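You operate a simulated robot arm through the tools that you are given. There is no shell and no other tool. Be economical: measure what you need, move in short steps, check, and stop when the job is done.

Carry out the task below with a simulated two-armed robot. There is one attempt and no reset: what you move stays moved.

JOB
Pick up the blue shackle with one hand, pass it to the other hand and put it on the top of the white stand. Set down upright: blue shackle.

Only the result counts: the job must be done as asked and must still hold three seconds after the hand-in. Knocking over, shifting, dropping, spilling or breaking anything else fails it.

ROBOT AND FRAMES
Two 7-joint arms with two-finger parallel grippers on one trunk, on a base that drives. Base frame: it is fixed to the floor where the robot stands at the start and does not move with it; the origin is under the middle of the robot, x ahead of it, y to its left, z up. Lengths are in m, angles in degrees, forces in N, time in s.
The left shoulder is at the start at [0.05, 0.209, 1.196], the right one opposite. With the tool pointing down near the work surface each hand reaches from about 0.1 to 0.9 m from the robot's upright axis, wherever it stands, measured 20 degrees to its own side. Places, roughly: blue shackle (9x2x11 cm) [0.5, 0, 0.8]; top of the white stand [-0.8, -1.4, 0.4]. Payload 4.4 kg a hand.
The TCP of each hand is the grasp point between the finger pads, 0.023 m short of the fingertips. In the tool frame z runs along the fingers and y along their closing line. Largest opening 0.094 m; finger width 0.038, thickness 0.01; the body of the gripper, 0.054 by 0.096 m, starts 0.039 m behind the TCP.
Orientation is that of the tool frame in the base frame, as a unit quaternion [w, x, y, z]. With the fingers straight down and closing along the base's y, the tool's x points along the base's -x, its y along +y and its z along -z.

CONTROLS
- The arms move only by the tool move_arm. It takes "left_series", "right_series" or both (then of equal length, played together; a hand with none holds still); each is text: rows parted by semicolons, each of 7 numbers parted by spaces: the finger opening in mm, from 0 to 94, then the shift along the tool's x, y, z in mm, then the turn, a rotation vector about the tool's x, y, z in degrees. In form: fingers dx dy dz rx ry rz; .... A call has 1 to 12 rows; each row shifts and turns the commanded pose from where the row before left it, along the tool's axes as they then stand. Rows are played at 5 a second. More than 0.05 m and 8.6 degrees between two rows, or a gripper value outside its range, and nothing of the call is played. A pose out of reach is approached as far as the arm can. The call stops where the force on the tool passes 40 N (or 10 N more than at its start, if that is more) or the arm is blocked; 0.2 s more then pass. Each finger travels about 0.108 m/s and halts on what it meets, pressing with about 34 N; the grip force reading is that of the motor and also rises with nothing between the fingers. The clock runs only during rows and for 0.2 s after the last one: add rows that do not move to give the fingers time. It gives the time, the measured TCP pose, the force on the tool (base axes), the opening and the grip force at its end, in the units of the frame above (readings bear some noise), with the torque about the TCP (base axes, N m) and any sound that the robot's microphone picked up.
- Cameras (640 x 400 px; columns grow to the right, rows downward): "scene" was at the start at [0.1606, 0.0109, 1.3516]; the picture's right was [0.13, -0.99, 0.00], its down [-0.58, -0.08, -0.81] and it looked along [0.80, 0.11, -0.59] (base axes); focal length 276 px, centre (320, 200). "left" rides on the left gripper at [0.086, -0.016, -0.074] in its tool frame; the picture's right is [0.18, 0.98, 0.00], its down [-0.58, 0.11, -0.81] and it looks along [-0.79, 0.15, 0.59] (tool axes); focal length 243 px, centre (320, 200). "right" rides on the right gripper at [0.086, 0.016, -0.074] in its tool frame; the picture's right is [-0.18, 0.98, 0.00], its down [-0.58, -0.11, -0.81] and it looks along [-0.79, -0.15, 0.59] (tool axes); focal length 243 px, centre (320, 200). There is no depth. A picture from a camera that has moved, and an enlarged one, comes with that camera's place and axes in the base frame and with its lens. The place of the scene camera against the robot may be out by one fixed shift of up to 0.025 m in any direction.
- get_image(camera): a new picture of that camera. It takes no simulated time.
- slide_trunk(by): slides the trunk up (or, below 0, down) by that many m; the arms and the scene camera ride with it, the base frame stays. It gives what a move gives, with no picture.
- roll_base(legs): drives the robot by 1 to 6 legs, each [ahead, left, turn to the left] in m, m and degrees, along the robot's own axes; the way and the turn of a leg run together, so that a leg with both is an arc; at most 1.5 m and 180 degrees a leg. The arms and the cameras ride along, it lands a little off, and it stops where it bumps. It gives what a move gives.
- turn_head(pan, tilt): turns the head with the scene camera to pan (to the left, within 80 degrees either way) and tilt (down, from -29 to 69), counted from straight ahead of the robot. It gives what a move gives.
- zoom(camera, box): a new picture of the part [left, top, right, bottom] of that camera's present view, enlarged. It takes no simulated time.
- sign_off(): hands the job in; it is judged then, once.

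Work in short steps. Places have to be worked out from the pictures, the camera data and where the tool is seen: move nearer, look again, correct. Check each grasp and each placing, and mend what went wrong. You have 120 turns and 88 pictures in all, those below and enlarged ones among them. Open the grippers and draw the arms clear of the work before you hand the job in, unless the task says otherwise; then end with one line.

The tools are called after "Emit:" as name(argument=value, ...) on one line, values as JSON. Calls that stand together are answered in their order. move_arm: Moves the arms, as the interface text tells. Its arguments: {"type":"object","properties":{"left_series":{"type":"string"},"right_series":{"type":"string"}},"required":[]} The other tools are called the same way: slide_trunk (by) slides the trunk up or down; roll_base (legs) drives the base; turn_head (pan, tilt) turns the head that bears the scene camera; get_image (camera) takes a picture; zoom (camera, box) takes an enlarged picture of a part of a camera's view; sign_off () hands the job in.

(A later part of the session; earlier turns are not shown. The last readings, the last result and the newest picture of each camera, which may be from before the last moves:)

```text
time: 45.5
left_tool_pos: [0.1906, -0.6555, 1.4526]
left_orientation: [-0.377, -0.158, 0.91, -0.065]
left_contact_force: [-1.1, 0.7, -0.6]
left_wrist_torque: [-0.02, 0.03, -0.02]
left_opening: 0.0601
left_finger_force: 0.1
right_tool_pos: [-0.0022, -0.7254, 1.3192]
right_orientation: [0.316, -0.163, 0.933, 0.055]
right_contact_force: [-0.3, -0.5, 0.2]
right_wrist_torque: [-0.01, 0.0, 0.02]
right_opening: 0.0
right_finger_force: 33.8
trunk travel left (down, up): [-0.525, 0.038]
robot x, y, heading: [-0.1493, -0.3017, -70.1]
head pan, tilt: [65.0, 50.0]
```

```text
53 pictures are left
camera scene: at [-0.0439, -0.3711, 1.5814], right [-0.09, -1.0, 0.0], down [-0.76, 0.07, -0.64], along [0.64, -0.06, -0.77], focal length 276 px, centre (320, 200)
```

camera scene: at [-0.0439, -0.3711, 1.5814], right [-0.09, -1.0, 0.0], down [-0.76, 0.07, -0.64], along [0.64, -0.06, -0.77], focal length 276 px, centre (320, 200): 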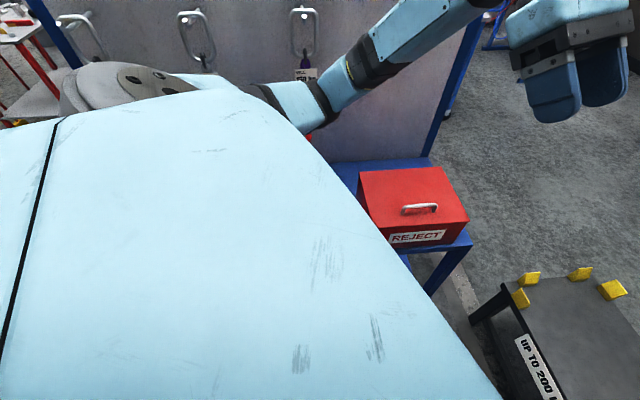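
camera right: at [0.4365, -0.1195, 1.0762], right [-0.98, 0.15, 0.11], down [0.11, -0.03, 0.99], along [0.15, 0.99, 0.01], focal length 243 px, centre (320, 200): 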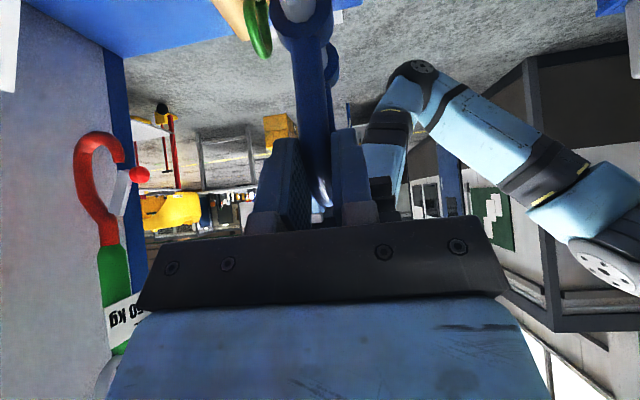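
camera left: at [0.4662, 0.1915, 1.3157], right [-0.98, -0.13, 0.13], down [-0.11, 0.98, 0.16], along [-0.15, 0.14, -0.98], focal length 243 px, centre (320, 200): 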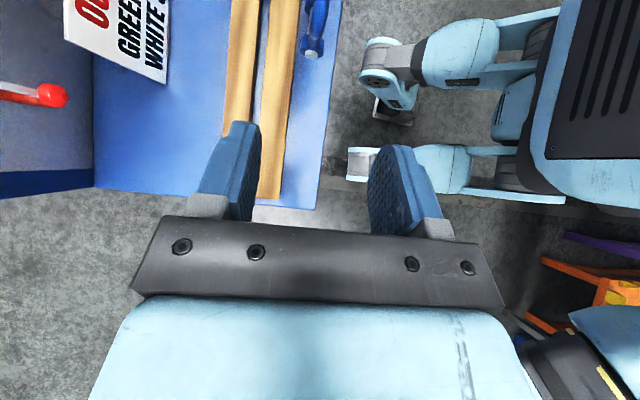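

My own shoulder blocks the view; I retrace the turn and look at the table.

Emit:
roll_base(legs=[[0, 0, 60]])

Emit:
turn_head(pan=10, tilt=50)

Emit:
get_image(camera="scene")

```text
time: 48.5
left_tool_pos: [0.3302, -0.1865, 1.4525]
left_orientation: [-0.294, -0.591, 0.71, -0.245]
left_contact_force: [0.6, 0.0, 0.3]
left_wrist_torque: [-0.01, -0.01, -0.01]
left_opening: 0.0601
left_finger_force: 0.0
right_tool_pos: [0.2936, -0.3878, 1.3195]
right_orientation: [0.247, -0.606, 0.728, 0.205]
right_contact_force: [0.3, 1.0, -0.1]
right_wrist_torque: [0.03, -0.03, -0.03]
right_opening: 0.0
right_finger_force: 34.3
trunk travel left (down, up): [-0.525, 0.038]
robot x, y, heading: [-0.1528, -0.2946, -10.2]
head pan, tilt: [65.0, 50.0]
```

```text
time: 49.8
left_tool_pos: [0.329, -0.1863, 1.4512]
left_orientation: [-0.294, -0.591, 0.71, -0.245]
left_contact_force: [0.0, -0.8, -0.1]
left_wrist_torque: [-0.02, -0.02, 0.04]
left_opening: 0.0601
left_finger_force: 0.2
right_tool_pos: [0.2932, -0.3867, 1.3207]
right_orientation: [0.248, -0.605, 0.728, 0.205]
right_contact_force: [0.4, -0.4, 0.5]
right_wrist_torque: [0.0, 0.0, -0.02]
right_opening: 0.0
right_finger_force: 34.1
trunk travel left (down, up): [-0.525, 0.038]
robot x, y, heading: [-0.1531, -0.3027, -10.5]
head pan, tilt: [10.0, 50.0]
```

```text
52 pictures are left
camera scene: at [-0.0001, -0.3136, 1.5814], right [-0.01, -1.0, 0.0], down [-0.77, 0.01, -0.64], along [0.64, -0.01, -0.77], focal length 276 px, centre (320, 200)
```

scene: 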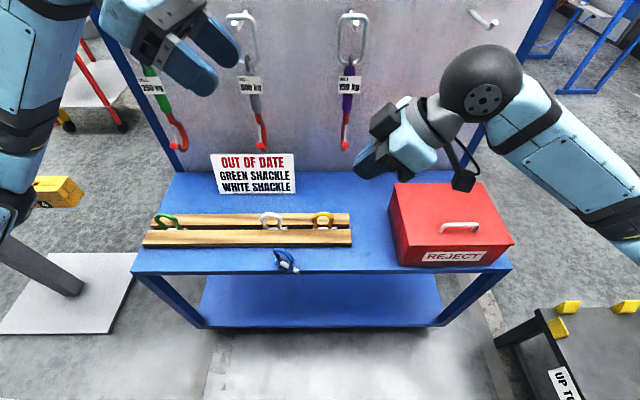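

The shackle landed on the table in front of the planks, and everything else looks undisturbed. I zoom in.

Emit:
zoom(camera="scene", box=[240, 225, 336, 285])

Emit:
zoom(camera="scene", box=[120, 140, 360, 290])

```text
6.67 times, centred on (288, 255) of scene
camera zoom: at [-0.0001, -0.3136, 1.5814], right [-0.01, -1.0, 0.0], down [-0.77, 0.01, -0.64], along [0.64, -0.01, -0.77], focal length 1841 px, centre (533, -167)
```

zoom: 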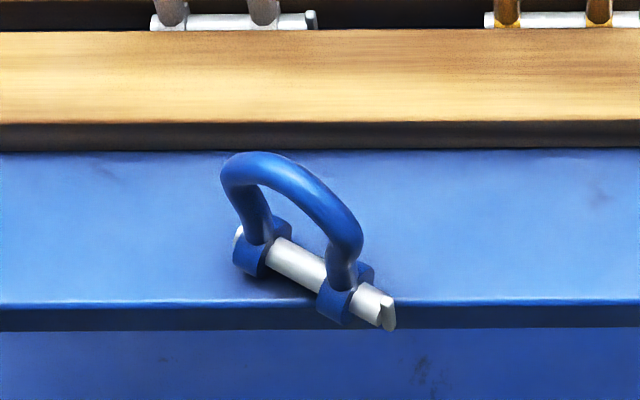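

```text
2.67 times, centred on (240, 215) of scene
camera zoom: at [-0.0001, -0.3136, 1.5814], right [-0.01, -1.0, 0.0], down [-0.77, 0.01, -0.64], along [0.64, -0.01, -0.77], focal length 736 px, centre (533, 160)
```

zoom: 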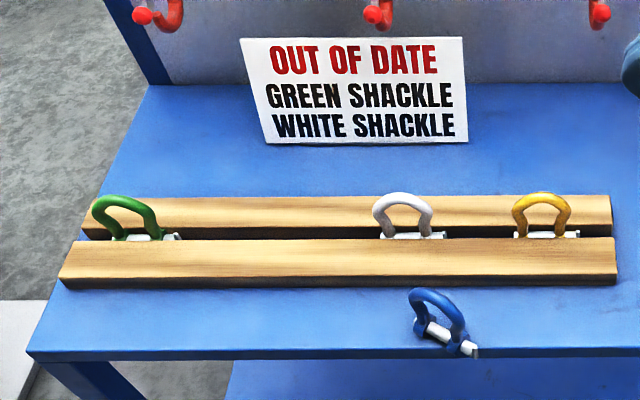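

The shackle is standing upright near the table's front edge at about (0.394, −0.22), its plane yawed about −29°. The right grip was too near the fingertips. I'll repeat the pick and handover with deeper grips: drive back to about (−0.04, 0.03) at heading −30° so the geometry matches the first time, then lower the trunk.

Emit:
roll_base(legs=[[0.05, 0.345, 0], [0, 0, -19.5]])

Emit:
move_arm(right_series="60 20 0 -20 0 0 0;60 20 0 -20 0 0 0;60 20 0 -20 0 0 0;60 20 0 -20 0 0 0;60 20 0 -20 0 0 0;60 20 0 -20 0 0 0")

Emit:
turn_head(pan=0, tilt=50)

Emit:
get_image(camera="scene")

```text
time: 54.4
left_tool_pos: [0.4525, -0.0235, 1.4511]
left_orientation: [-0.331, -0.463, 0.8, -0.191]
left_contact_force: [0.2, 0.3, -0.3]
left_wrist_torque: [0.02, 0.01, 0.01]
left_opening: 0.0601
left_finger_force: 0.2
right_tool_pos: [0.3523, -0.2, 1.3207]
right_orientation: [0.279, -0.473, 0.82, 0.16]
right_contact_force: [1.3, 0.3, 0.1]
right_wrist_torque: [0.01, -0.02, -0.03]
right_opening: 0.0002
right_finger_force: 34.0
trunk travel left (down, up): [-0.525, 0.038]
robot x, y, heading: [-0.0377, 0.0334, -30.1]
head pan, tilt: [10.0, 50.0]
```

```text
time: 55.8
left_tool_pos: [0.451, -0.0246, 1.4508]
left_orientation: [-0.331, -0.462, 0.8, -0.19]
left_contact_force: [0.3, 0.0, 0.0]
left_wrist_torque: [-0.01, 0.02, -0.02]
left_opening: 0.0601
left_finger_force: 0.0
right_tool_pos: [0.2639, -0.3476, 1.3426]
right_orientation: [0.279, -0.474, 0.82, 0.16]
right_contact_force: [0.3, -0.5, 0.2]
right_wrist_torque: [-0.01, -0.02, 0.02]
right_opening: 0.0603
right_finger_force: 0.0
trunk travel left (down, up): [-0.525, 0.038]
robot x, y, heading: [-0.0349, 0.0276, -30.0]
head pan, tilt: [10.0, 50.0]
```

```text
time: 56.5
left_tool_pos: [0.4525, -0.0228, 1.4519]
left_orientation: [-0.332, -0.462, 0.8, -0.192]
left_contact_force: [-0.1, -0.4, -0.8]
left_wrist_torque: [0.01, 0.01, -0.01]
left_opening: 0.06
left_finger_force: 0.2
right_tool_pos: [0.2661, -0.3467, 1.3438]
right_orientation: [0.279, -0.472, 0.821, 0.16]
right_contact_force: [0.4, -0.3, -0.3]
right_wrist_torque: [0.0, 0.02, 0.0]
right_opening: 0.0602
right_finger_force: 0.0
trunk travel left (down, up): [-0.525, 0.038]
robot x, y, heading: [-0.0379, 0.0297, -30.0]
head pan, tilt: [0.0, 50.0]
```

```text
49 pictures are left
camera scene: at [0.094, -0.0435, 1.5814], right [-0.5, -0.87, 0.0], down [-0.66, 0.38, -0.64], along [0.56, -0.32, -0.77], focal length 276 px, centre (320, 200)
```

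scene: 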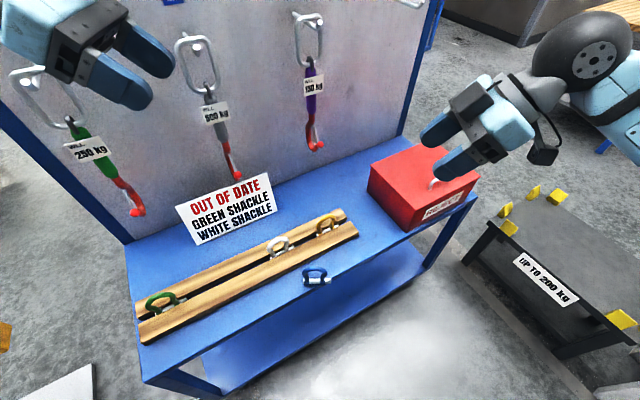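

Standing as planned. I lower the trunk by 0.25 m and zoom in on the shackle.

Emit:
slide_trunk(by=-0.25)

Emit:
zoom(camera="scene", box=[220, 160, 380, 260])

Emit:
get_image(camera="left")

```text
time: 59.1
left_tool_pos: [0.4521, -0.0245, 1.2006]
left_orientation: [-0.332, -0.461, 0.8, -0.191]
left_contact_force: [-0.2, -0.5, 0.0]
left_wrist_torque: [-0.05, -0.01, -0.03]
left_opening: 0.0601
left_finger_force: 0.1
right_tool_pos: [0.266, -0.3465, 1.0913]
right_orientation: [0.279, -0.473, 0.82, 0.16]
right_contact_force: [0.2, -0.6, -0.2]
right_wrist_torque: [0.0, 0.0, 0.01]
right_opening: 0.0601
right_finger_force: 0.1
trunk travel left (down, up): [-0.275, 0.288]
robot x, y, heading: [-0.0381, 0.0278, -30.1]
head pan, tilt: [0.0, 50.0]
```

```text
4.00 times, centred on (300, 210) of scene
camera zoom: at [0.0937, -0.0436, 1.3315], right [-0.5, -0.87, 0.0], down [-0.66, 0.38, -0.64], along [0.56, -0.32, -0.77], focal length 1104 px, centre (400, 160)
```

zoom: 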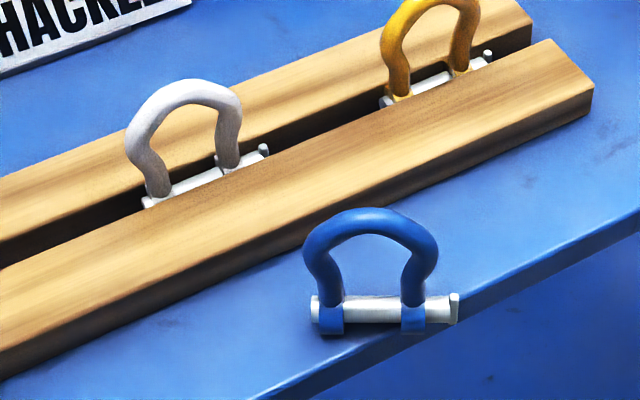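

```text
47 pictures are left
camera left: at [0.4619, -0.0386, 1.3155], right [-0.92, 0.38, 0.13], down [0.4, 0.9, 0.16], along [-0.06, 0.2, -0.98], focal length 243 px, centre (320, 200)
```

left: 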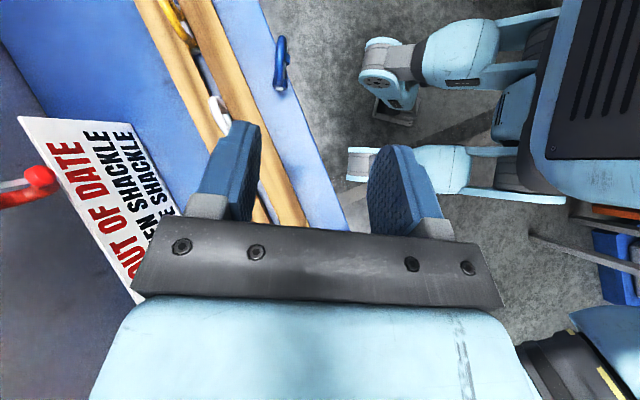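

The shackle stands square to the robot, just in front of the planks. I bring the left hand to a standoff 70 mm back on a slightly lower, deeper approach line.

Emit:
move_arm(left_series="60 -22 -6 40 0 0 0;60 -22 -6 40 0 0 0;60 -22 -6 40 0 0 0;60 -22 -6 40 0 0 0;60 -22 -6 40 0 0 0;60 -22 -6 40 0 0 0;60 -21 -6 42 0 0 0")

Emit:
zoom(camera="scene", box=[220, 160, 380, 260])

Emit:
get_image(camera="left")

```text
time: 60.7
left_tool_pos: [0.4423, -0.1244, 0.8935]
left_orientation: [-0.332, -0.462, 0.8, -0.191]
left_contact_force: [-0.5, 0.5, 0.0]
left_wrist_torque: [0.01, 0.01, -0.01]
left_opening: 0.06
left_finger_force: 0.1
right_tool_pos: [0.2657, -0.3462, 1.0928]
right_orientation: [0.278, -0.473, 0.821, 0.16]
right_contact_force: [0.6, 0.1, -0.5]
right_wrist_torque: [0.01, 0.0, 0.01]
right_opening: 0.0601
right_finger_force: 0.1
trunk travel left (down, up): [-0.275, 0.288]
robot x, y, heading: [-0.0378, 0.0264, -30.2]
head pan, tilt: [0.0, 50.0]
```

```text
4.00 times, centred on (300, 210) of scene
camera zoom: at [0.0941, -0.0439, 1.3314], right [-0.5, -0.87, 0.0], down [-0.66, 0.38, -0.64], along [0.56, -0.32, -0.77], focal length 1104 px, centre (400, 160)
```

zoom: 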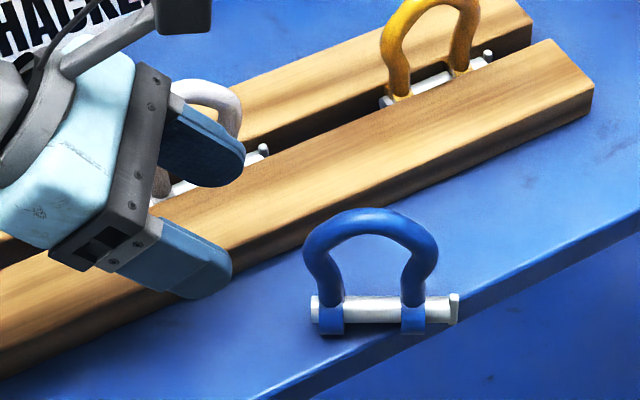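

```text
45 pictures are left
camera left: at [0.4514, -0.1399, 1.0071], right [-0.92, 0.38, 0.13], down [0.4, 0.9, 0.16], along [-0.06, 0.2, -0.98], focal length 243 px, centre (320, 200)
```

left: 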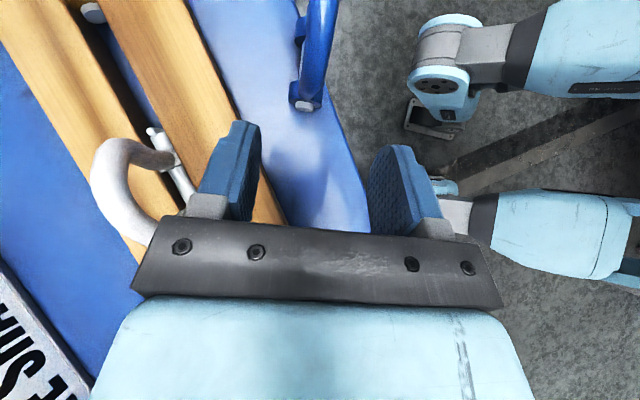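

The target leg is about 73 mm ahead along the tool axis. I go 45 mm and re-check.

Emit:
move_arm(left_series="60 4 0 15 0 0 0;60 0 0 15 0 0 0;60 0 0 15 0 0 0")

Emit:
zoom(camera="scene", box=[220, 160, 380, 260])

Emit:
get_image(camera="left")

```text
time: 61.5
left_tool_pos: [0.4254, -0.1554, 0.8643]
left_orientation: [-0.331, -0.463, 0.8, -0.191]
left_contact_force: [0.2, -1.1, 0.8]
left_wrist_torque: [0.0, 0.01, 0.01]
left_opening: 0.06
left_finger_force: 0.0
right_tool_pos: [0.2649, -0.3477, 1.0918]
right_orientation: [0.278, -0.474, 0.82, 0.16]
right_contact_force: [0.7, -0.1, 0.1]
right_wrist_torque: [-0.01, -0.02, 0.01]
right_opening: 0.0598
right_finger_force: 0.0
trunk travel left (down, up): [-0.275, 0.288]
robot x, y, heading: [-0.0383, 0.0261, -30.0]
head pan, tilt: [0.0, 50.0]
```

```text
4.00 times, centred on (300, 210) of scene
camera zoom: at [0.0939, -0.044, 1.3314], right [-0.5, -0.87, 0.0], down [-0.66, 0.38, -0.64], along [0.56, -0.32, -0.77], focal length 1104 px, centre (400, 160)
```

zoom: 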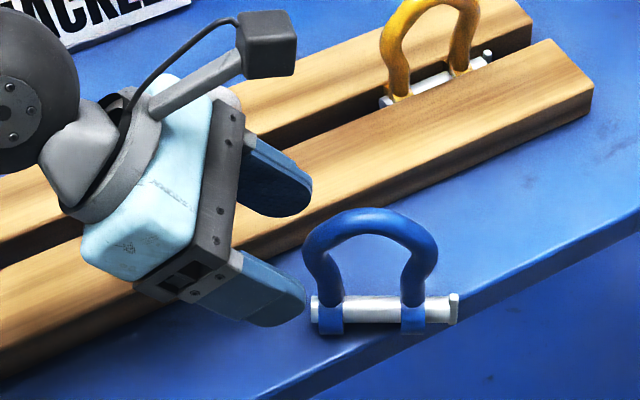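

```text
43 pictures are left
camera left: at [0.4347, -0.1704, 0.9786], right [-0.92, 0.38, 0.13], down [0.4, 0.9, 0.16], along [-0.06, 0.2, -0.98], focal length 243 px, centre (320, 200)
```

left: 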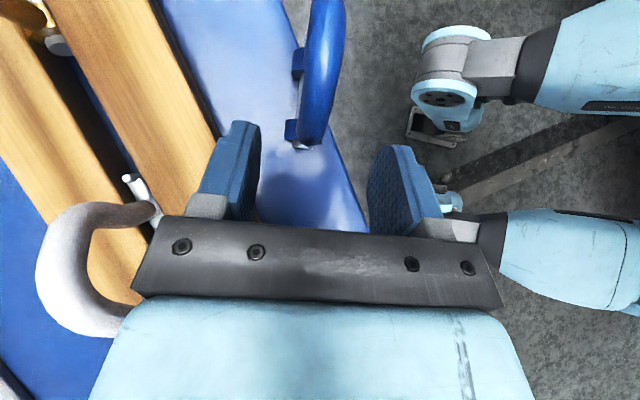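

About 29 mm remain, centred in the closing direction and clear of the white shackle by roughly 3 cm. I advance and check.

Emit:
move_arm(left_series="60 3 0 10 0 0 0;60 0 0 10 0 0 0;60 0 0 9 0 0 0;60 0 0 0 0 0 0")

Emit:
zoom(camera="scene", box=[220, 160, 380, 260])

Emit:
get_image(camera="left")

```text
time: 62.5
left_tool_pos: [0.4153, -0.1738, 0.8468]
left_orientation: [-0.332, -0.462, 0.8, -0.191]
left_contact_force: [-0.3, 0.0, 0.2]
left_wrist_torque: [0.02, 0.01, -0.01]
left_opening: 0.0601
left_finger_force: 0.0
right_tool_pos: [0.265, -0.3462, 1.0923]
right_orientation: [0.278, -0.474, 0.82, 0.161]
right_contact_force: [0.4, -0.2, 0.0]
right_wrist_torque: [0.01, -0.01, 0.01]
right_opening: 0.0597
right_finger_force: 0.0
trunk travel left (down, up): [-0.275, 0.288]
robot x, y, heading: [-0.0385, 0.0286, -29.6]
head pan, tilt: [0.0, 50.0]
```

```text
4.00 times, centred on (300, 210) of scene
camera zoom: at [0.0939, -0.0435, 1.3314], right [-0.5, -0.87, 0.0], down [-0.66, 0.38, -0.64], along [0.56, -0.32, -0.77], focal length 1104 px, centre (400, 160)
```

zoom: 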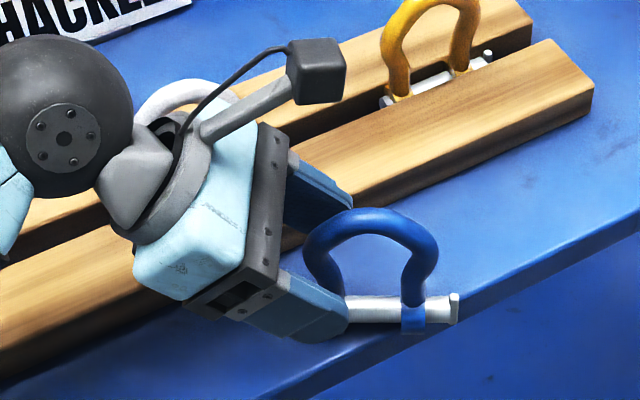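

```text
41 pictures are left
camera left: at [0.4244, -0.1892, 0.9605], right [-0.92, 0.38, 0.13], down [0.4, 0.9, 0.16], along [-0.06, 0.2, -0.98], focal length 243 px, centre (320, 200)
```

left: 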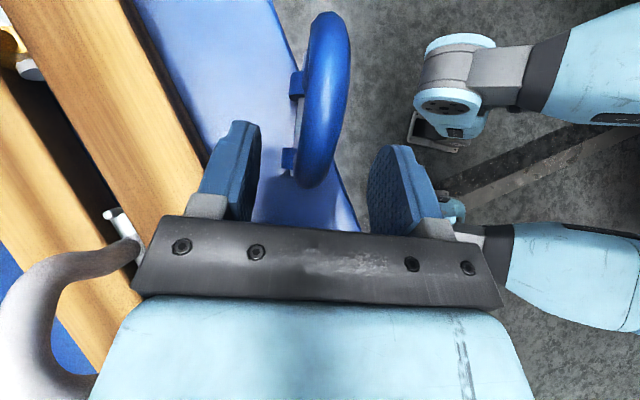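

The bow is centred between the pads. I close slowly.

Emit:
move_arm(left_series="40 0 0 0 0 0 0;28 0 0 0 0 0 0;20 0 0 0 0 0 0;10 0 0 0 0 0 0;0 0 0 0 0 0 0;0 0 0 0 0 0 0;0 0 0 0 0 0 0")

Emit:
move_arm(left_series="0 7 0 -7 0 0 0;0 7 0 -7 0 0 0;0 7 0 -7 0 0 0;0 14 0 -14 0 0 0;0 14 0 -14 0 0 0;0 14 0 -14 0 0 0;0 14 0 -14 0 0 0;0 14 0 -14 0 0 0;0 14 0 -14 0 0 0;0 14 0 -14 0 0 0;0 14 0 -14 0 0 0")

Emit:
get_image(camera="scene")

```text
time: 64.1
left_tool_pos: [0.4151, -0.1737, 0.8478]
left_orientation: [-0.33, -0.462, 0.8, -0.191]
left_contact_force: [0.3, -0.4, 1.5]
left_wrist_torque: [-0.09, -0.07, 0.12]
left_opening: 0.0149
left_finger_force: 33.7
right_tool_pos: [0.2649, -0.3467, 1.0922]
right_orientation: [0.278, -0.474, 0.82, 0.161]
right_contact_force: [0.0, 0.2, 0.1]
right_wrist_torque: [-0.01, -0.03, 0.02]
right_opening: 0.06
right_finger_force: 0.0
trunk travel left (down, up): [-0.275, 0.288]
robot x, y, heading: [-0.038, 0.0299, -29.7]
head pan, tilt: [0.0, 50.0]
```

```text
time: 66.5
left_tool_pos: [0.4136, -0.1739, 1.0353]
left_orientation: [-0.331, -0.463, 0.8, -0.192]
left_contact_force: [-0.6, -0.5, -3.4]
left_wrist_torque: [0.12, -0.06, 0.02]
left_opening: 0.0151
left_finger_force: 34.2
right_tool_pos: [0.2659, -0.3473, 1.0922]
right_orientation: [0.279, -0.473, 0.82, 0.161]
right_contact_force: [0.9, 0.9, -0.3]
right_wrist_torque: [-0.02, 0.02, -0.02]
right_opening: 0.0599
right_finger_force: 0.1
trunk travel left (down, up): [-0.275, 0.288]
robot x, y, heading: [-0.0364, 0.0291, -30.0]
head pan, tilt: [0.0, 50.0]
```

```text
40 pictures are left
camera scene: at [0.0939, -0.0439, 1.3313], right [-0.5, -0.87, 0.0], down [-0.66, 0.38, -0.64], along [0.56, -0.32, -0.77], focal length 276 px, centre (320, 200)
```

scene: 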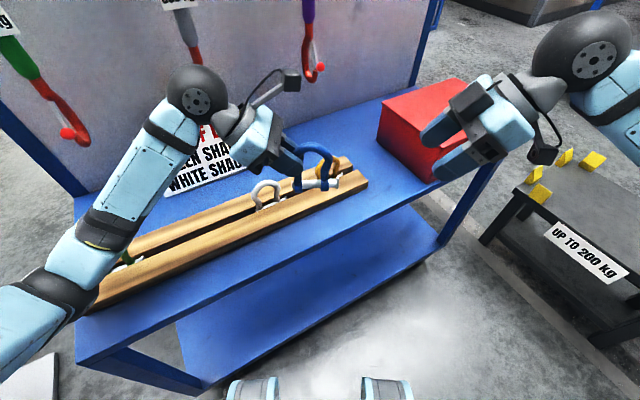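

Lifted securely. I zoom in to measure the held pose, and add 7.5° tilt to the right hand so it sits square to the left one.

Emit:
zoom(camera="scene", box=[240, 120, 400, 220])

Emit:
move_arm(right_series="60 0 0 0 0 -7.5 0;60 0 0 0 0 0 0")

```text
4.00 times, centred on (320, 170) of scene
camera zoom: at [0.0939, -0.0439, 1.3313], right [-0.5, -0.87, 0.0], down [-0.66, 0.38, -0.64], along [0.56, -0.32, -0.77], focal length 1104 px, centre (320, 320)
```

zoom: 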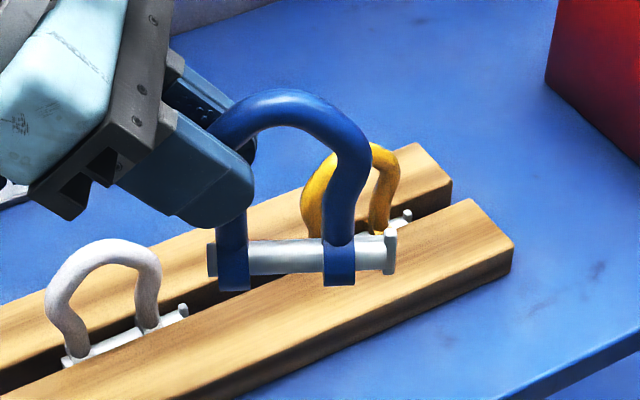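

```text
time: 67.1
left_tool_pos: [0.414, -0.1731, 1.0348]
left_orientation: [-0.332, -0.462, 0.8, -0.191]
left_contact_force: [-0.8, 0.5, -3.7]
left_wrist_torque: [0.16, 0.0, 0.02]
left_opening: 0.0148
left_finger_force: 34.4
right_tool_pos: [0.2648, -0.3465, 1.0922]
right_orientation: [0.331, -0.462, 0.8, 0.191]
right_contact_force: [-0.4, -0.3, -0.7]
right_wrist_torque: [-0.02, -0.04, -0.01]
right_opening: 0.0601
right_finger_force: 0.1
trunk travel left (down, up): [-0.275, 0.288]
robot x, y, heading: [-0.0379, 0.0265, -30.1]
head pan, tilt: [0.0, 50.0]
```

TCP1 sits about (0.029, 0.010) from the bow centre. I place the right hand's standoff 75 mm back from (−0.033, +0.012) off the bow centre on the other shoulder, a deeper grip than before.

Emit:
move_arm(right_series="60 -25 -14 0 0 0 0;60 -25 -14 0 0 0 0;60 -26 -15 0 0 0 0;60 0 0 40 0 0 0;60 0 0 39 0 0 0")

Emit:
zoom(camera="scene", box=[240, 70, 480, 220])

Emit:
get_image(camera="left")

```text
time: 68.3
left_tool_pos: [0.4149, -0.1741, 1.0346]
left_orientation: [-0.332, -0.462, 0.8, -0.191]
left_contact_force: [0.1, 0.8, -4.0]
left_wrist_torque: [0.11, -0.02, -0.01]
left_opening: 0.0147
left_finger_force: 33.7
right_tool_pos: [0.3594, -0.273, 1.0885]
right_orientation: [0.331, -0.462, 0.8, 0.191]
right_contact_force: [0.7, 0.5, -0.4]
right_wrist_torque: [-0.02, -0.01, -0.02]
right_opening: 0.0601
right_finger_force: 0.0
trunk travel left (down, up): [-0.275, 0.288]
robot x, y, heading: [-0.0376, 0.0245, -30.1]
head pan, tilt: [0.0, 50.0]
```

```text
2.67 times, centred on (360, 145) of scene
camera zoom: at [0.0947, -0.0434, 1.3314], right [-0.5, -0.87, 0.0], down [-0.66, 0.38, -0.64], along [0.56, -0.32, -0.77], focal length 736 px, centre (213, 347)
```

zoom: 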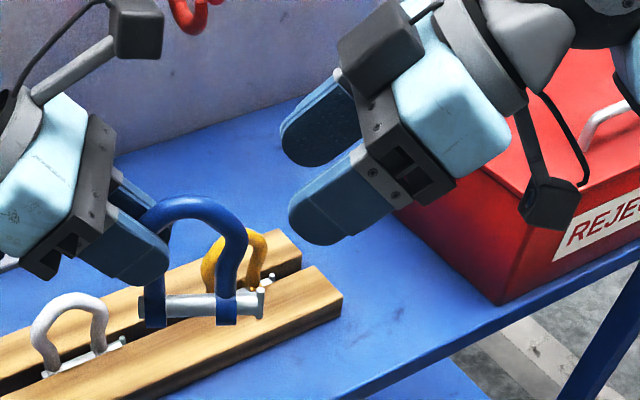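

```text
37 pictures are left
camera left: at [0.4242, -0.1889, 1.1485], right [-0.92, 0.38, 0.13], down [0.4, 0.9, 0.16], along [-0.06, 0.2, -0.98], focal length 243 px, centre (320, 200)
```

left: 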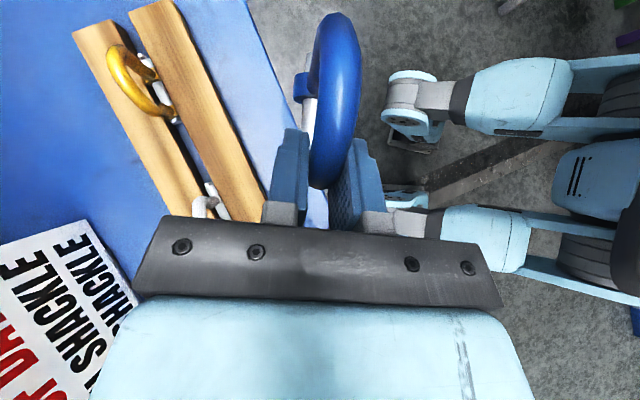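

The hands are well aligned. I advance 50 mm and check the finger-to-finger gap.

Emit:
move_arm(right_series="60 0 1 25 0 0 0;60 0 0 25 0 0 0")

Emit:
zoom(camera="scene", box=[240, 90, 432, 210])

```text
time: 68.9
left_tool_pos: [0.4141, -0.1738, 1.0341]
left_orientation: [-0.331, -0.463, 0.8, -0.191]
left_contact_force: [-0.2, -0.6, -3.1]
left_wrist_torque: [0.1, -0.08, 0.01]
left_opening: 0.0147
left_finger_force: 33.6
right_tool_pos: [0.375, -0.241, 1.0545]
right_orientation: [0.331, -0.462, 0.8, 0.192]
right_contact_force: [0.1, -0.3, -0.5]
right_wrist_torque: [-0.01, 0.01, -0.02]
right_opening: 0.0601
right_finger_force: 0.1
trunk travel left (down, up): [-0.275, 0.288]
robot x, y, heading: [-0.0393, 0.028, -29.9]
head pan, tilt: [0.0, 50.0]
```

```text
3.33 times, centred on (336, 150) of scene
camera zoom: at [0.0943, -0.0437, 1.3314], right [-0.5, -0.87, 0.0], down [-0.66, 0.38, -0.64], along [0.56, -0.32, -0.77], focal length 920 px, centre (267, 367)
```

zoom: 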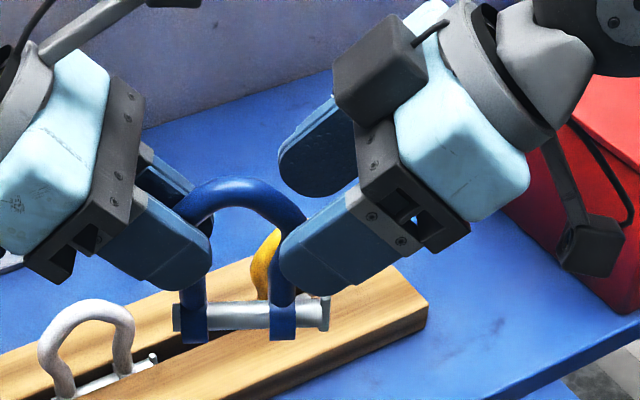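

The gap is ample, and 24 mm more puts the right TCP right on the tube. I advance and close.

Emit:
move_arm(right_series="60 0 0 12 0 0 0;60 0 0 12 0 0 0;60 0 0 0 0 0 0")

Emit:
zoom(camera="scene", box=[240, 110, 400, 210])

Emit:
get_image(camera="left")

```text
time: 69.7
left_tool_pos: [0.4139, -0.1738, 1.0344]
left_orientation: [-0.331, -0.462, 0.8, -0.192]
left_contact_force: [0.3, 0.8, -3.9]
left_wrist_torque: [0.1, -0.04, -0.01]
left_opening: 0.0149
left_finger_force: 33.9
right_tool_pos: [0.3833, -0.2274, 1.0369]
right_orientation: [0.332, -0.462, 0.8, 0.191]
right_contact_force: [-0.7, 0.0, -0.3]
right_wrist_torque: [0.01, 0.0, 0.02]
right_opening: 0.06
right_finger_force: 0.0
trunk travel left (down, up): [-0.275, 0.288]
robot x, y, heading: [-0.0353, 0.0288, -29.7]
head pan, tilt: [0.0, 50.0]
```

```text
4.00 times, centred on (320, 160) of scene
camera zoom: at [0.0941, -0.0438, 1.3314], right [-0.5, -0.87, 0.0], down [-0.66, 0.38, -0.64], along [0.56, -0.32, -0.77], focal length 1104 px, centre (320, 360)
```

zoom: 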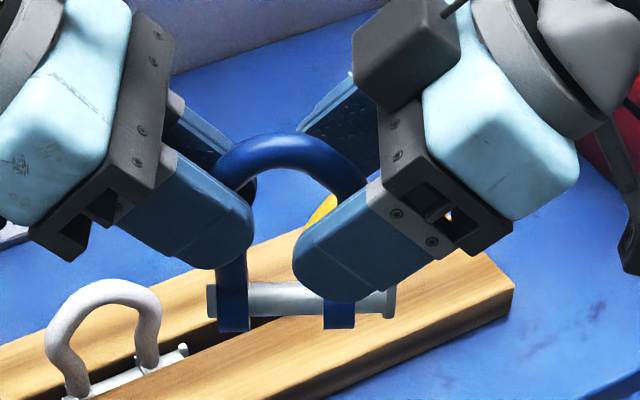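

```text
34 pictures are left
camera left: at [0.4236, -0.1893, 1.1487], right [-0.92, 0.38, 0.13], down [0.4, 0.9, 0.16], along [-0.06, 0.2, -0.98], focal length 243 px, centre (320, 200)
```

left: 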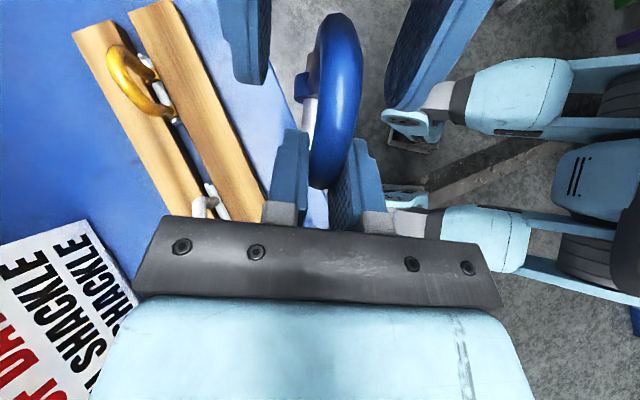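

Clear and roughly centred. I close the right hand.

Emit:
move_arm(right_series="36 0 0 0 0 0 0;22 0 0 0 0 0 0;10 0 0 0 0 0 0;0 0 0 0 0 0 0;0 0 0 0 0 0 0;0 0 0 0 0 0 0")

Emit:
zoom(camera="scene", box=[240, 110, 400, 210])

```text
time: 71.1
left_tool_pos: [0.4139, -0.1732, 1.0353]
left_orientation: [-0.331, -0.462, 0.8, -0.191]
left_contact_force: [-2.3, 4.6, -2.0]
left_wrist_torque: [0.22, 0.09, -0.16]
left_opening: 0.015
left_finger_force: 34.2
right_tool_pos: [0.3829, -0.2265, 1.0372]
right_orientation: [0.331, -0.462, 0.8, 0.191]
right_contact_force: [2.5, -4.4, -1.0]
right_wrist_torque: [-0.21, -0.16, -0.08]
right_opening: 0.0148
right_finger_force: 33.8
trunk travel left (down, up): [-0.275, 0.288]
robot x, y, heading: [-0.0376, 0.028, -30.1]
head pan, tilt: [0.0, 50.0]
```

```text
4.00 times, centred on (320, 160) of scene
camera zoom: at [0.0941, -0.0438, 1.3314], right [-0.5, -0.87, 0.0], down [-0.66, 0.38, -0.64], along [0.56, -0.32, -0.77], focal length 1104 px, centre (320, 360)
```

zoom: 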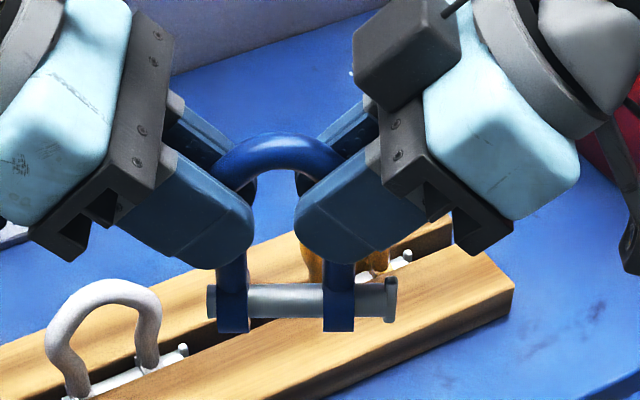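

Both hold it symmetrically and deep in the pads. I release with the left and back it off, then check the right grip.

Emit:
move_arm(left_series="30 0 0 0 0 0 0;60 0 0 0 0 0 0;60 0 0 0 0 0 0;60 0 0 -20 0 0 0;60 0 0 -30 0 0 0;60 0 0 -40 0 0 0;60 0 0 -40 0 0 0;60 0 0 -40 0 0 0;60 0 0 -40 0 0 0")

Emit:
zoom(camera="scene", box=[240, 110, 400, 210])

```text
time: 73.1
left_tool_pos: [0.4904, -0.0444, 1.1811]
left_orientation: [-0.331, -0.462, 0.8, -0.19]
left_contact_force: [-0.1, 0.4, 0.1]
left_wrist_torque: [0.05, -0.02, -0.01]
left_opening: 0.0603
left_finger_force: 0.0
right_tool_pos: [0.3838, -0.2275, 1.0384]
right_orientation: [0.332, -0.462, 0.8, 0.191]
right_contact_force: [0.2, 1.0, 1.1]
right_wrist_torque: [-0.09, 0.01, 0.01]
right_opening: 0.0148
right_finger_force: 34.0
trunk travel left (down, up): [-0.275, 0.288]
robot x, y, heading: [-0.0376, 0.0285, -29.9]
head pan, tilt: [0.0, 50.0]
```

```text
4.00 times, centred on (320, 160) of scene
camera zoom: at [0.0938, -0.0431, 1.3314], right [-0.5, -0.87, 0.0], down [-0.66, 0.38, -0.64], along [0.56, -0.32, -0.77], focal length 1104 px, centre (320, 360)
```

zoom: 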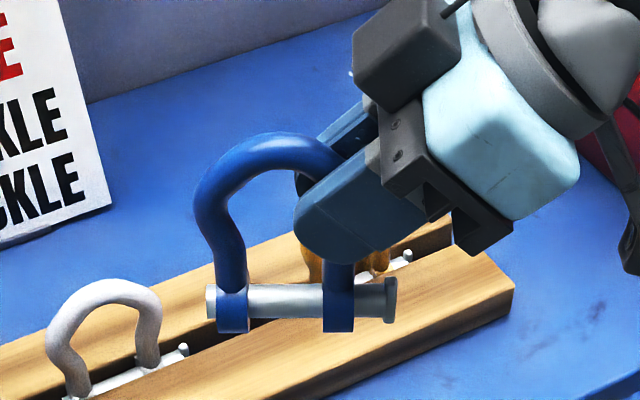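

The right hand holds it well. Instead of sliding the trunk, I raise the shackle 100 mm with the arm in gentle steps, then drive the known path.

Emit:
move_arm(right_series="0 -7 0 -7 0 0 0;0 -7 0 -7 0 0 0;0 -7 0 -7 0 0 0;0 -7 0 -7 0 0 0;0 -7 0 -7 0 0 0;0 -7 0 -7 0 0 0;0 -7 0 -7 0 0 0;0 -7 0 -7 0 0 0;0 -7 0 -7 0 0 0;0 -7 0 -7 0 0 0")

Emit:
zoom(camera="scene", box=[240, 60, 432, 180])

```text
time: 75.3
left_tool_pos: [0.4906, -0.046, 1.1825]
left_orientation: [-0.331, -0.462, 0.8, -0.191]
left_contact_force: [-0.7, 0.2, 0.2]
left_wrist_torque: [0.01, 0.01, 0.01]
left_opening: 0.0603
left_finger_force: 0.1
right_tool_pos: [0.383, -0.228, 1.1369]
right_orientation: [0.331, -0.462, 0.8, 0.192]
right_contact_force: [-0.1, -0.1, -3.3]
right_wrist_torque: [-0.09, 0.02, 0.02]
right_opening: 0.0147
right_finger_force: 33.8
trunk travel left (down, up): [-0.275, 0.288]
robot x, y, heading: [-0.037, 0.0292, -30.0]
head pan, tilt: [0.0, 50.0]
```

```text
3.33 times, centred on (336, 120) of scene
camera zoom: at [0.0941, -0.0436, 1.3314], right [-0.5, -0.87, 0.0], down [-0.66, 0.38, -0.64], along [0.56, -0.32, -0.77], focal length 920 px, centre (267, 467)
```

zoom: 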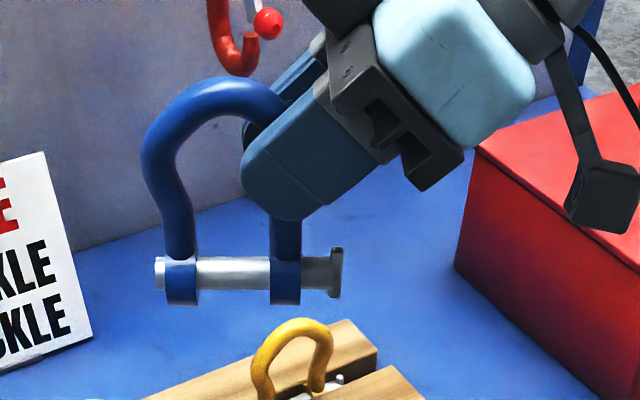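

Still firmly held (weight shows −3.3 N). I drive to about (−0.22, −0.35), then turn in place toward the stand.

Emit:
roll_base(legs=[[0.03, -0.42, 0]])

Emit:
roll_base(legs=[[0, 0, -35]])

Emit:
get_image(camera="scene")

```text
time: 79.6
left_tool_pos: [0.3071, -0.4257, 1.1809]
left_orientation: [-0.331, -0.462, 0.8, -0.192]
left_contact_force: [-0.3, 0.1, -0.1]
left_wrist_torque: [-0.01, 0.0, -0.01]
left_opening: 0.0598
left_finger_force: 0.0
right_tool_pos: [0.1987, -0.6064, 1.1366]
right_orientation: [0.332, -0.461, 0.8, 0.191]
right_contact_force: [0.4, 0.4, -3.0]
right_wrist_torque: [-0.04, 0.05, 0.03]
right_opening: 0.0147
right_finger_force: 34.1
trunk travel left (down, up): [-0.275, 0.288]
robot x, y, heading: [-0.2215, -0.349, -29.7]
head pan, tilt: [0.0, 50.0]
```

```text
time: 81.6
left_tool_pos: [0.1681, -0.7144, 1.1817]
left_orientation: [-0.374, -0.201, 0.902, -0.083]
left_contact_force: [0.1, 0.1, -0.4]
left_wrist_torque: [-0.02, 0.01, 0.01]
left_opening: 0.0599
left_finger_force: 0.0
right_tool_pos: [-0.024, -0.801, 1.1361]
right_orientation: [0.374, -0.199, 0.902, 0.083]
right_contact_force: [0.5, -0.3, -2.8]
right_wrist_torque: [-0.02, 0.04, -0.01]
right_opening: 0.0147
right_finger_force: 34.1
trunk travel left (down, up): [-0.275, 0.288]
robot x, y, heading: [-0.2217, -0.3505, -64.8]
head pan, tilt: [0.0, 50.0]
```

```text
30 pictures are left
camera scene: at [-0.1538, -0.482, 1.3314], right [-0.91, -0.42, 0.0], down [-0.32, 0.69, -0.64], along [0.27, -0.58, -0.77], focal length 276 px, centre (320, 200)
```

scene: 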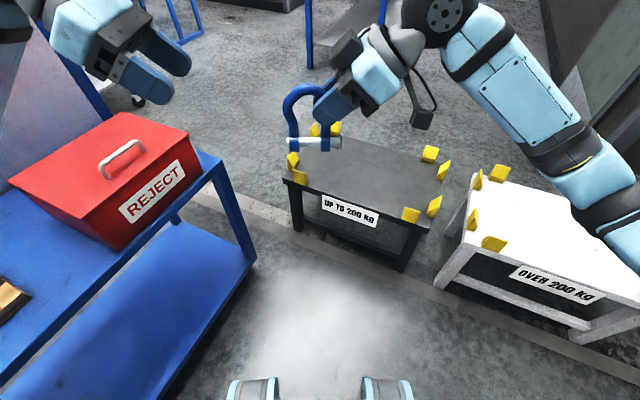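

Still held, and the route is clear. I turn another 30° to face the white stand.

Emit:
roll_base(legs=[[0, 0, -30]])

Emit:
turn_head(pan=-15, tilt=45)

Emit:
get_image(camera="scene")

```text
time: 83.5
left_tool_pos: [-0.0641, -0.8596, 1.182]
left_orientation: [-0.382, 0.037, 0.923, 0.015]
left_contact_force: [1.1, 0.3, -0.7]
left_wrist_torque: [-0.01, 0.02, -0.01]
left_opening: 0.06
left_finger_force: 0.0
right_tool_pos: [-0.2738, -0.8392, 1.1357]
right_orientation: [0.382, 0.038, 0.923, -0.016]
right_contact_force: [-0.2, -1.1, -2.9]
right_wrist_torque: [-0.01, 0.07, -0.01]
right_opening: 0.0145
right_finger_force: 34.6
trunk travel left (down, up): [-0.275, 0.288]
robot x, y, heading: [-0.2202, -0.3495, -94.6]
head pan, tilt: [0.0, 50.0]
```

```text
time: 84.3
left_tool_pos: [-0.0636, -0.8578, 1.1824]
left_orientation: [-0.383, 0.038, 0.923, 0.015]
left_contact_force: [0.4, -0.1, -0.1]
left_wrist_torque: [-0.02, 0.0, 0.03]
left_opening: 0.0601
left_finger_force: 0.0
right_tool_pos: [-0.2747, -0.8403, 1.1364]
right_orientation: [0.382, 0.038, 0.923, -0.016]
right_contact_force: [-0.4, 0.0, -3.3]
right_wrist_torque: [0.0, 0.08, 0.01]
right_opening: 0.0146
right_finger_force: 34.2
trunk travel left (down, up): [-0.275, 0.288]
robot x, y, heading: [-0.2241, -0.3508, -94.7]
head pan, tilt: [-15.0, 45.0]
```

```text
29 pictures are left
camera scene: at [-0.2476, -0.4947, 1.3383], right [-0.94, 0.34, 0.0], down [0.24, 0.67, -0.71], along [-0.24, -0.67, -0.71], focal length 276 px, centre (320, 200)
```

scene: 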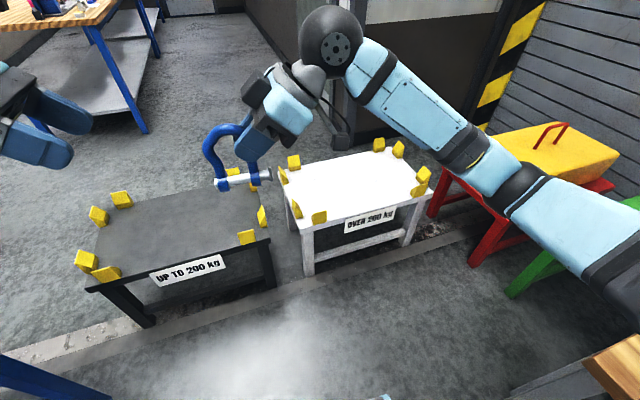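

The white stand top spans about x −0.45…−1.08, y −1.25…−1.68. I'll park at about (−0.45, −0.80) facing −y, leaving space to the stand and the tables behind.

Emit:
roll_base(legs=[[0.25, -0.186, 0], [0.2, 0, 0], [0, 0, 4.7]])

Emit:
turn_head(pan=-20, tilt=50)

Emit:
get_image(camera="scene")

```text
time: 88.2
left_tool_pos: [-0.2464, -1.2779, 1.1827]
left_orientation: [-0.383, -0.001, 0.924, -0.001]
left_contact_force: [-0.2, 0.2, -1.0]
left_wrist_torque: [-0.02, -0.02, 0.05]
left_opening: 0.0602
left_finger_force: 0.1
right_tool_pos: [-0.4576, -1.2752, 1.1367]
right_orientation: [0.382, 0.0, 0.924, 0.0]
right_contact_force: [0.6, -0.1, -3.9]
right_wrist_torque: [-0.01, 0.07, 0.01]
right_opening: 0.0147
right_finger_force: 34.0
trunk travel left (down, up): [-0.275, 0.288]
robot x, y, heading: [-0.4462, -0.7842, -90.2]
head pan, tilt: [-15.0, 45.0]
```

```text
time: 88.9
left_tool_pos: [-0.2476, -1.2784, 1.1814]
left_orientation: [-0.383, 0.0, 0.924, 0.0]
left_contact_force: [-0.2, 0.0, 0.4]
left_wrist_torque: [-0.01, 0.02, -0.02]
left_opening: 0.06
left_finger_force: 0.0
right_tool_pos: [-0.4576, -1.2759, 1.1366]
right_orientation: [0.382, -0.001, 0.924, 0.001]
right_contact_force: [1.5, -0.1, -3.8]
right_wrist_torque: [0.02, 0.09, -0.03]
right_opening: 0.0145
right_finger_force: 34.7
trunk travel left (down, up): [-0.275, 0.288]
robot x, y, heading: [-0.4465, -0.7808, -89.9]
head pan, tilt: [-20.0, 50.0]
```

```text
28 pictures are left
camera scene: at [-0.4658, -0.9237, 1.3314], right [-0.94, 0.34, 0.0], down [0.26, 0.72, -0.64], along [-0.22, -0.6, -0.77], focal length 276 px, centre (320, 200)
```

scene: 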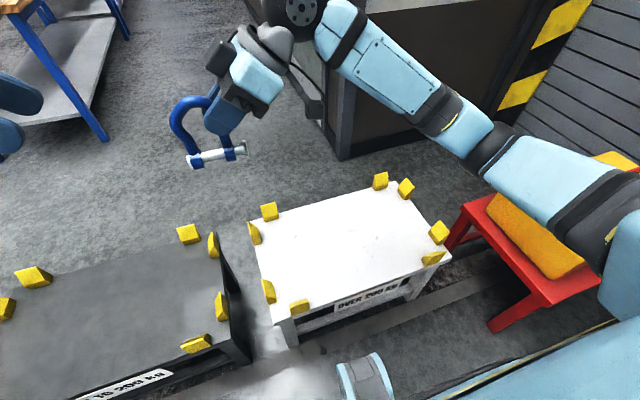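

I first move the hand above the landing spot (shackle near x −0.60, y −1.43), gently.

Emit:
move_arm(right_series="0 13 -15 -13 0 0 0;0 13 -15 -13 0 0 0;0 13 -15 -13 0 0 0;0 13 -15 -13 0 0 0;0 13 -15 -13 0 0 0;0 13 -16 -13 0 0 0;0 13 -16 -13 0 0 0;0 13 -16 -13 0 0 0;0 10 -16 -10 0 0 0;0 10 -16 -10 0 0 0")

Emit:
slide_trunk(by=-0.05)

Emit:
get_image(camera="scene")

```text
time: 91.1
left_tool_pos: [-0.2461, -1.2776, 1.1813]
left_orientation: [-0.383, -0.001, 0.924, -0.001]
left_contact_force: [0.1, 0.5, 0.6]
left_wrist_torque: [-0.02, 0.0, -0.01]
left_opening: 0.06
left_finger_force: 0.0
right_tool_pos: [-0.6338, -1.4294, 1.1379]
right_orientation: [0.383, -0.001, 0.924, 0.002]
right_contact_force: [-0.1, 0.2, -2.0]
right_wrist_torque: [0.02, 0.09, -0.03]
right_opening: 0.0149
right_finger_force: 34.1
trunk travel left (down, up): [-0.275, 0.288]
robot x, y, heading: [-0.4466, -0.782, -90.0]
head pan, tilt: [-20.0, 50.0]
```

```text
time: 92.0
left_tool_pos: [-0.2472, -1.277, 1.1317]
left_orientation: [-0.382, 0.0, 0.924, 0.0]
left_contact_force: [0.2, 0.3, 0.3]
left_wrist_torque: [-0.03, 0.01, 0.0]
left_opening: 0.0598
left_finger_force: 0.1
right_tool_pos: [-0.6324, -1.4304, 1.0866]
right_orientation: [0.382, 0.0, 0.924, 0.0]
right_contact_force: [0.7, 0.0, -3.3]
right_wrist_torque: [-0.02, 0.11, 0.02]
right_opening: 0.0147
right_finger_force: 34.4
trunk travel left (down, up): [-0.225, 0.338]
robot x, y, heading: [-0.4497, -0.7788, -90.0]
head pan, tilt: [-20.0, 50.0]
```

```text
27 pictures are left
camera scene: at [-0.466, -0.9235, 1.2814], right [-0.94, 0.34, 0.0], down [0.26, 0.72, -0.64], along [-0.22, -0.6, -0.77], focal length 276 px, centre (320, 200)
```

scene: 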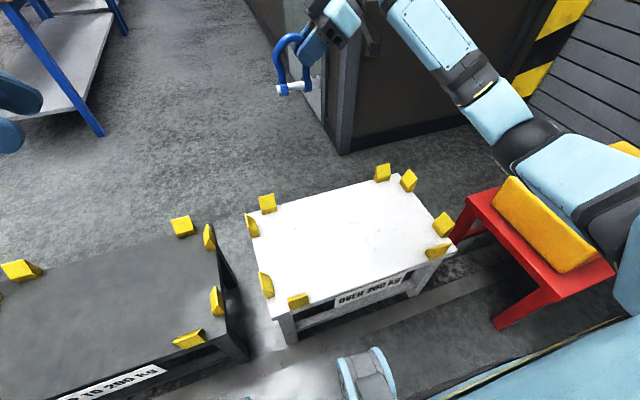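

The grip survives small trunk slides. I lower with the arm 200 mm and look at the elbow against the red bench.

Emit:
move_arm(right_series="0 14 0 14 0 0 0;0 14 0 14 0 0 0;0 14 0 14 0 0 0;0 14 0 14 0 0 0;0 14 0 14 0 0 0;0 14 0 14 0 0 0;0 14 0 14 0 0 0;0 14 0 14 0 0 0;0 14 0 14 0 0 0;0 14 0 14 0 0 0")

Emit:
turn_head(pan=-35, tilt=45)

Emit:
get_image(camera="scene")

```text
time: 94.2
left_tool_pos: [-0.2481, -1.2789, 1.1324]
left_orientation: [-0.383, 0.0, 0.924, 0.0]
left_contact_force: [-0.4, -0.3, -0.4]
left_wrist_torque: [-0.03, 0.03, -0.01]
left_opening: 0.06
left_finger_force: 0.1
right_tool_pos: [-0.6313, -1.4306, 0.8892]
right_orientation: [0.382, 0.0, 0.924, 0.0]
right_contact_force: [-0.5, -0.1, -3.1]
right_wrist_torque: [0.01, 0.09, -0.01]
right_opening: 0.0147
right_finger_force: 33.6
trunk travel left (down, up): [-0.225, 0.338]
robot x, y, heading: [-0.449, -0.7823, -90.1]
head pan, tilt: [-20.0, 50.0]
```

```text
time: 95.0
left_tool_pos: [-0.2468, -1.278, 1.1324]
left_orientation: [-0.383, -0.001, 0.924, 0.0]
left_contact_force: [0.3, 0.1, 0.1]
left_wrist_torque: [-0.03, -0.02, -0.02]
left_opening: 0.0604
left_finger_force: 0.0
right_tool_pos: [-0.6306, -1.4303, 0.8903]
right_orientation: [0.382, 0.001, 0.924, -0.001]
right_contact_force: [-0.6, -0.9, -3.9]
right_wrist_torque: [-0.01, 0.08, 0.02]
right_opening: 0.0146
right_finger_force: 34.2
trunk travel left (down, up): [-0.225, 0.338]
robot x, y, heading: [-0.445, -0.7809, -90.3]
head pan, tilt: [-35.0, 45.0]
```

```text
26 pictures are left
camera scene: at [-0.4862, -0.9181, 1.2882], right [-0.82, 0.57, 0.0], down [0.41, 0.58, -0.71], along [-0.41, -0.58, -0.71], focal length 276 px, centre (320, 200)
```

scene: 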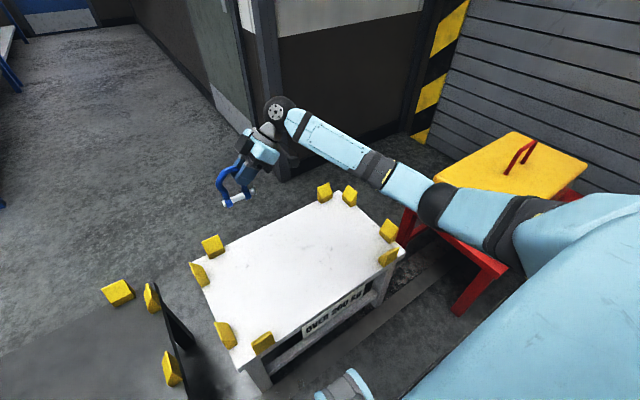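

The arm is far above the bench. I lower another 200 mm.

Emit:
move_arm(right_series="0 14 0 14 0 0 0;0 14 0 14 0 0 0;0 14 0 14 0 0 0;0 14 0 14 0 0 0;0 14 0 14 0 0 0;0 14 0 14 0 0 0;0 14 0 14 0 0 0;0 14 0 14 0 0 0;0 14 0 14 0 0 0;0 14 0 14 0 0 0")

Emit:
get_image(camera="scene")

```text
time: 97.2
left_tool_pos: [-0.2481, -1.2785, 1.1317]
left_orientation: [-0.383, -0.001, 0.924, 0.0]
left_contact_force: [-0.6, -0.8, 0.8]
left_wrist_torque: [0.01, -0.01, -0.01]
left_opening: 0.0602
left_finger_force: 0.0
right_tool_pos: [-0.6332, -1.4284, 0.6898]
right_orientation: [0.381, 0.001, 0.925, -0.001]
right_contact_force: [0.5, 0.1, -3.5]
right_wrist_torque: [0.0, 0.15, -0.01]
right_opening: 0.0147
right_finger_force: 34.2
trunk travel left (down, up): [-0.225, 0.338]
robot x, y, heading: [-0.4453, -0.7786, -89.9]
head pan, tilt: [-35.0, 45.0]
```

```text
25 pictures are left
camera scene: at [-0.4863, -0.9182, 1.2882], right [-0.82, 0.57, 0.0], down [0.41, 0.58, -0.71], along [-0.41, -0.58, -0.71], focal length 276 px, centre (320, 200)
```

scene: 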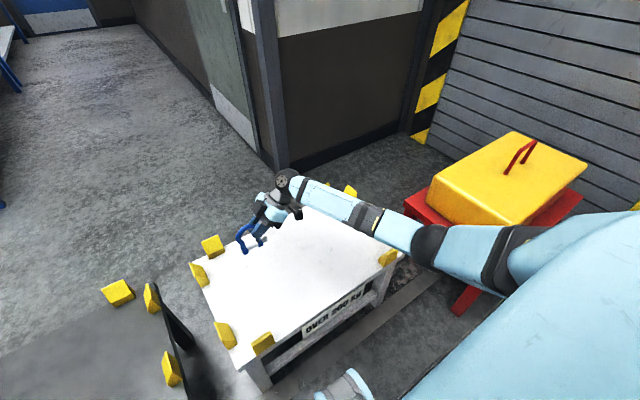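

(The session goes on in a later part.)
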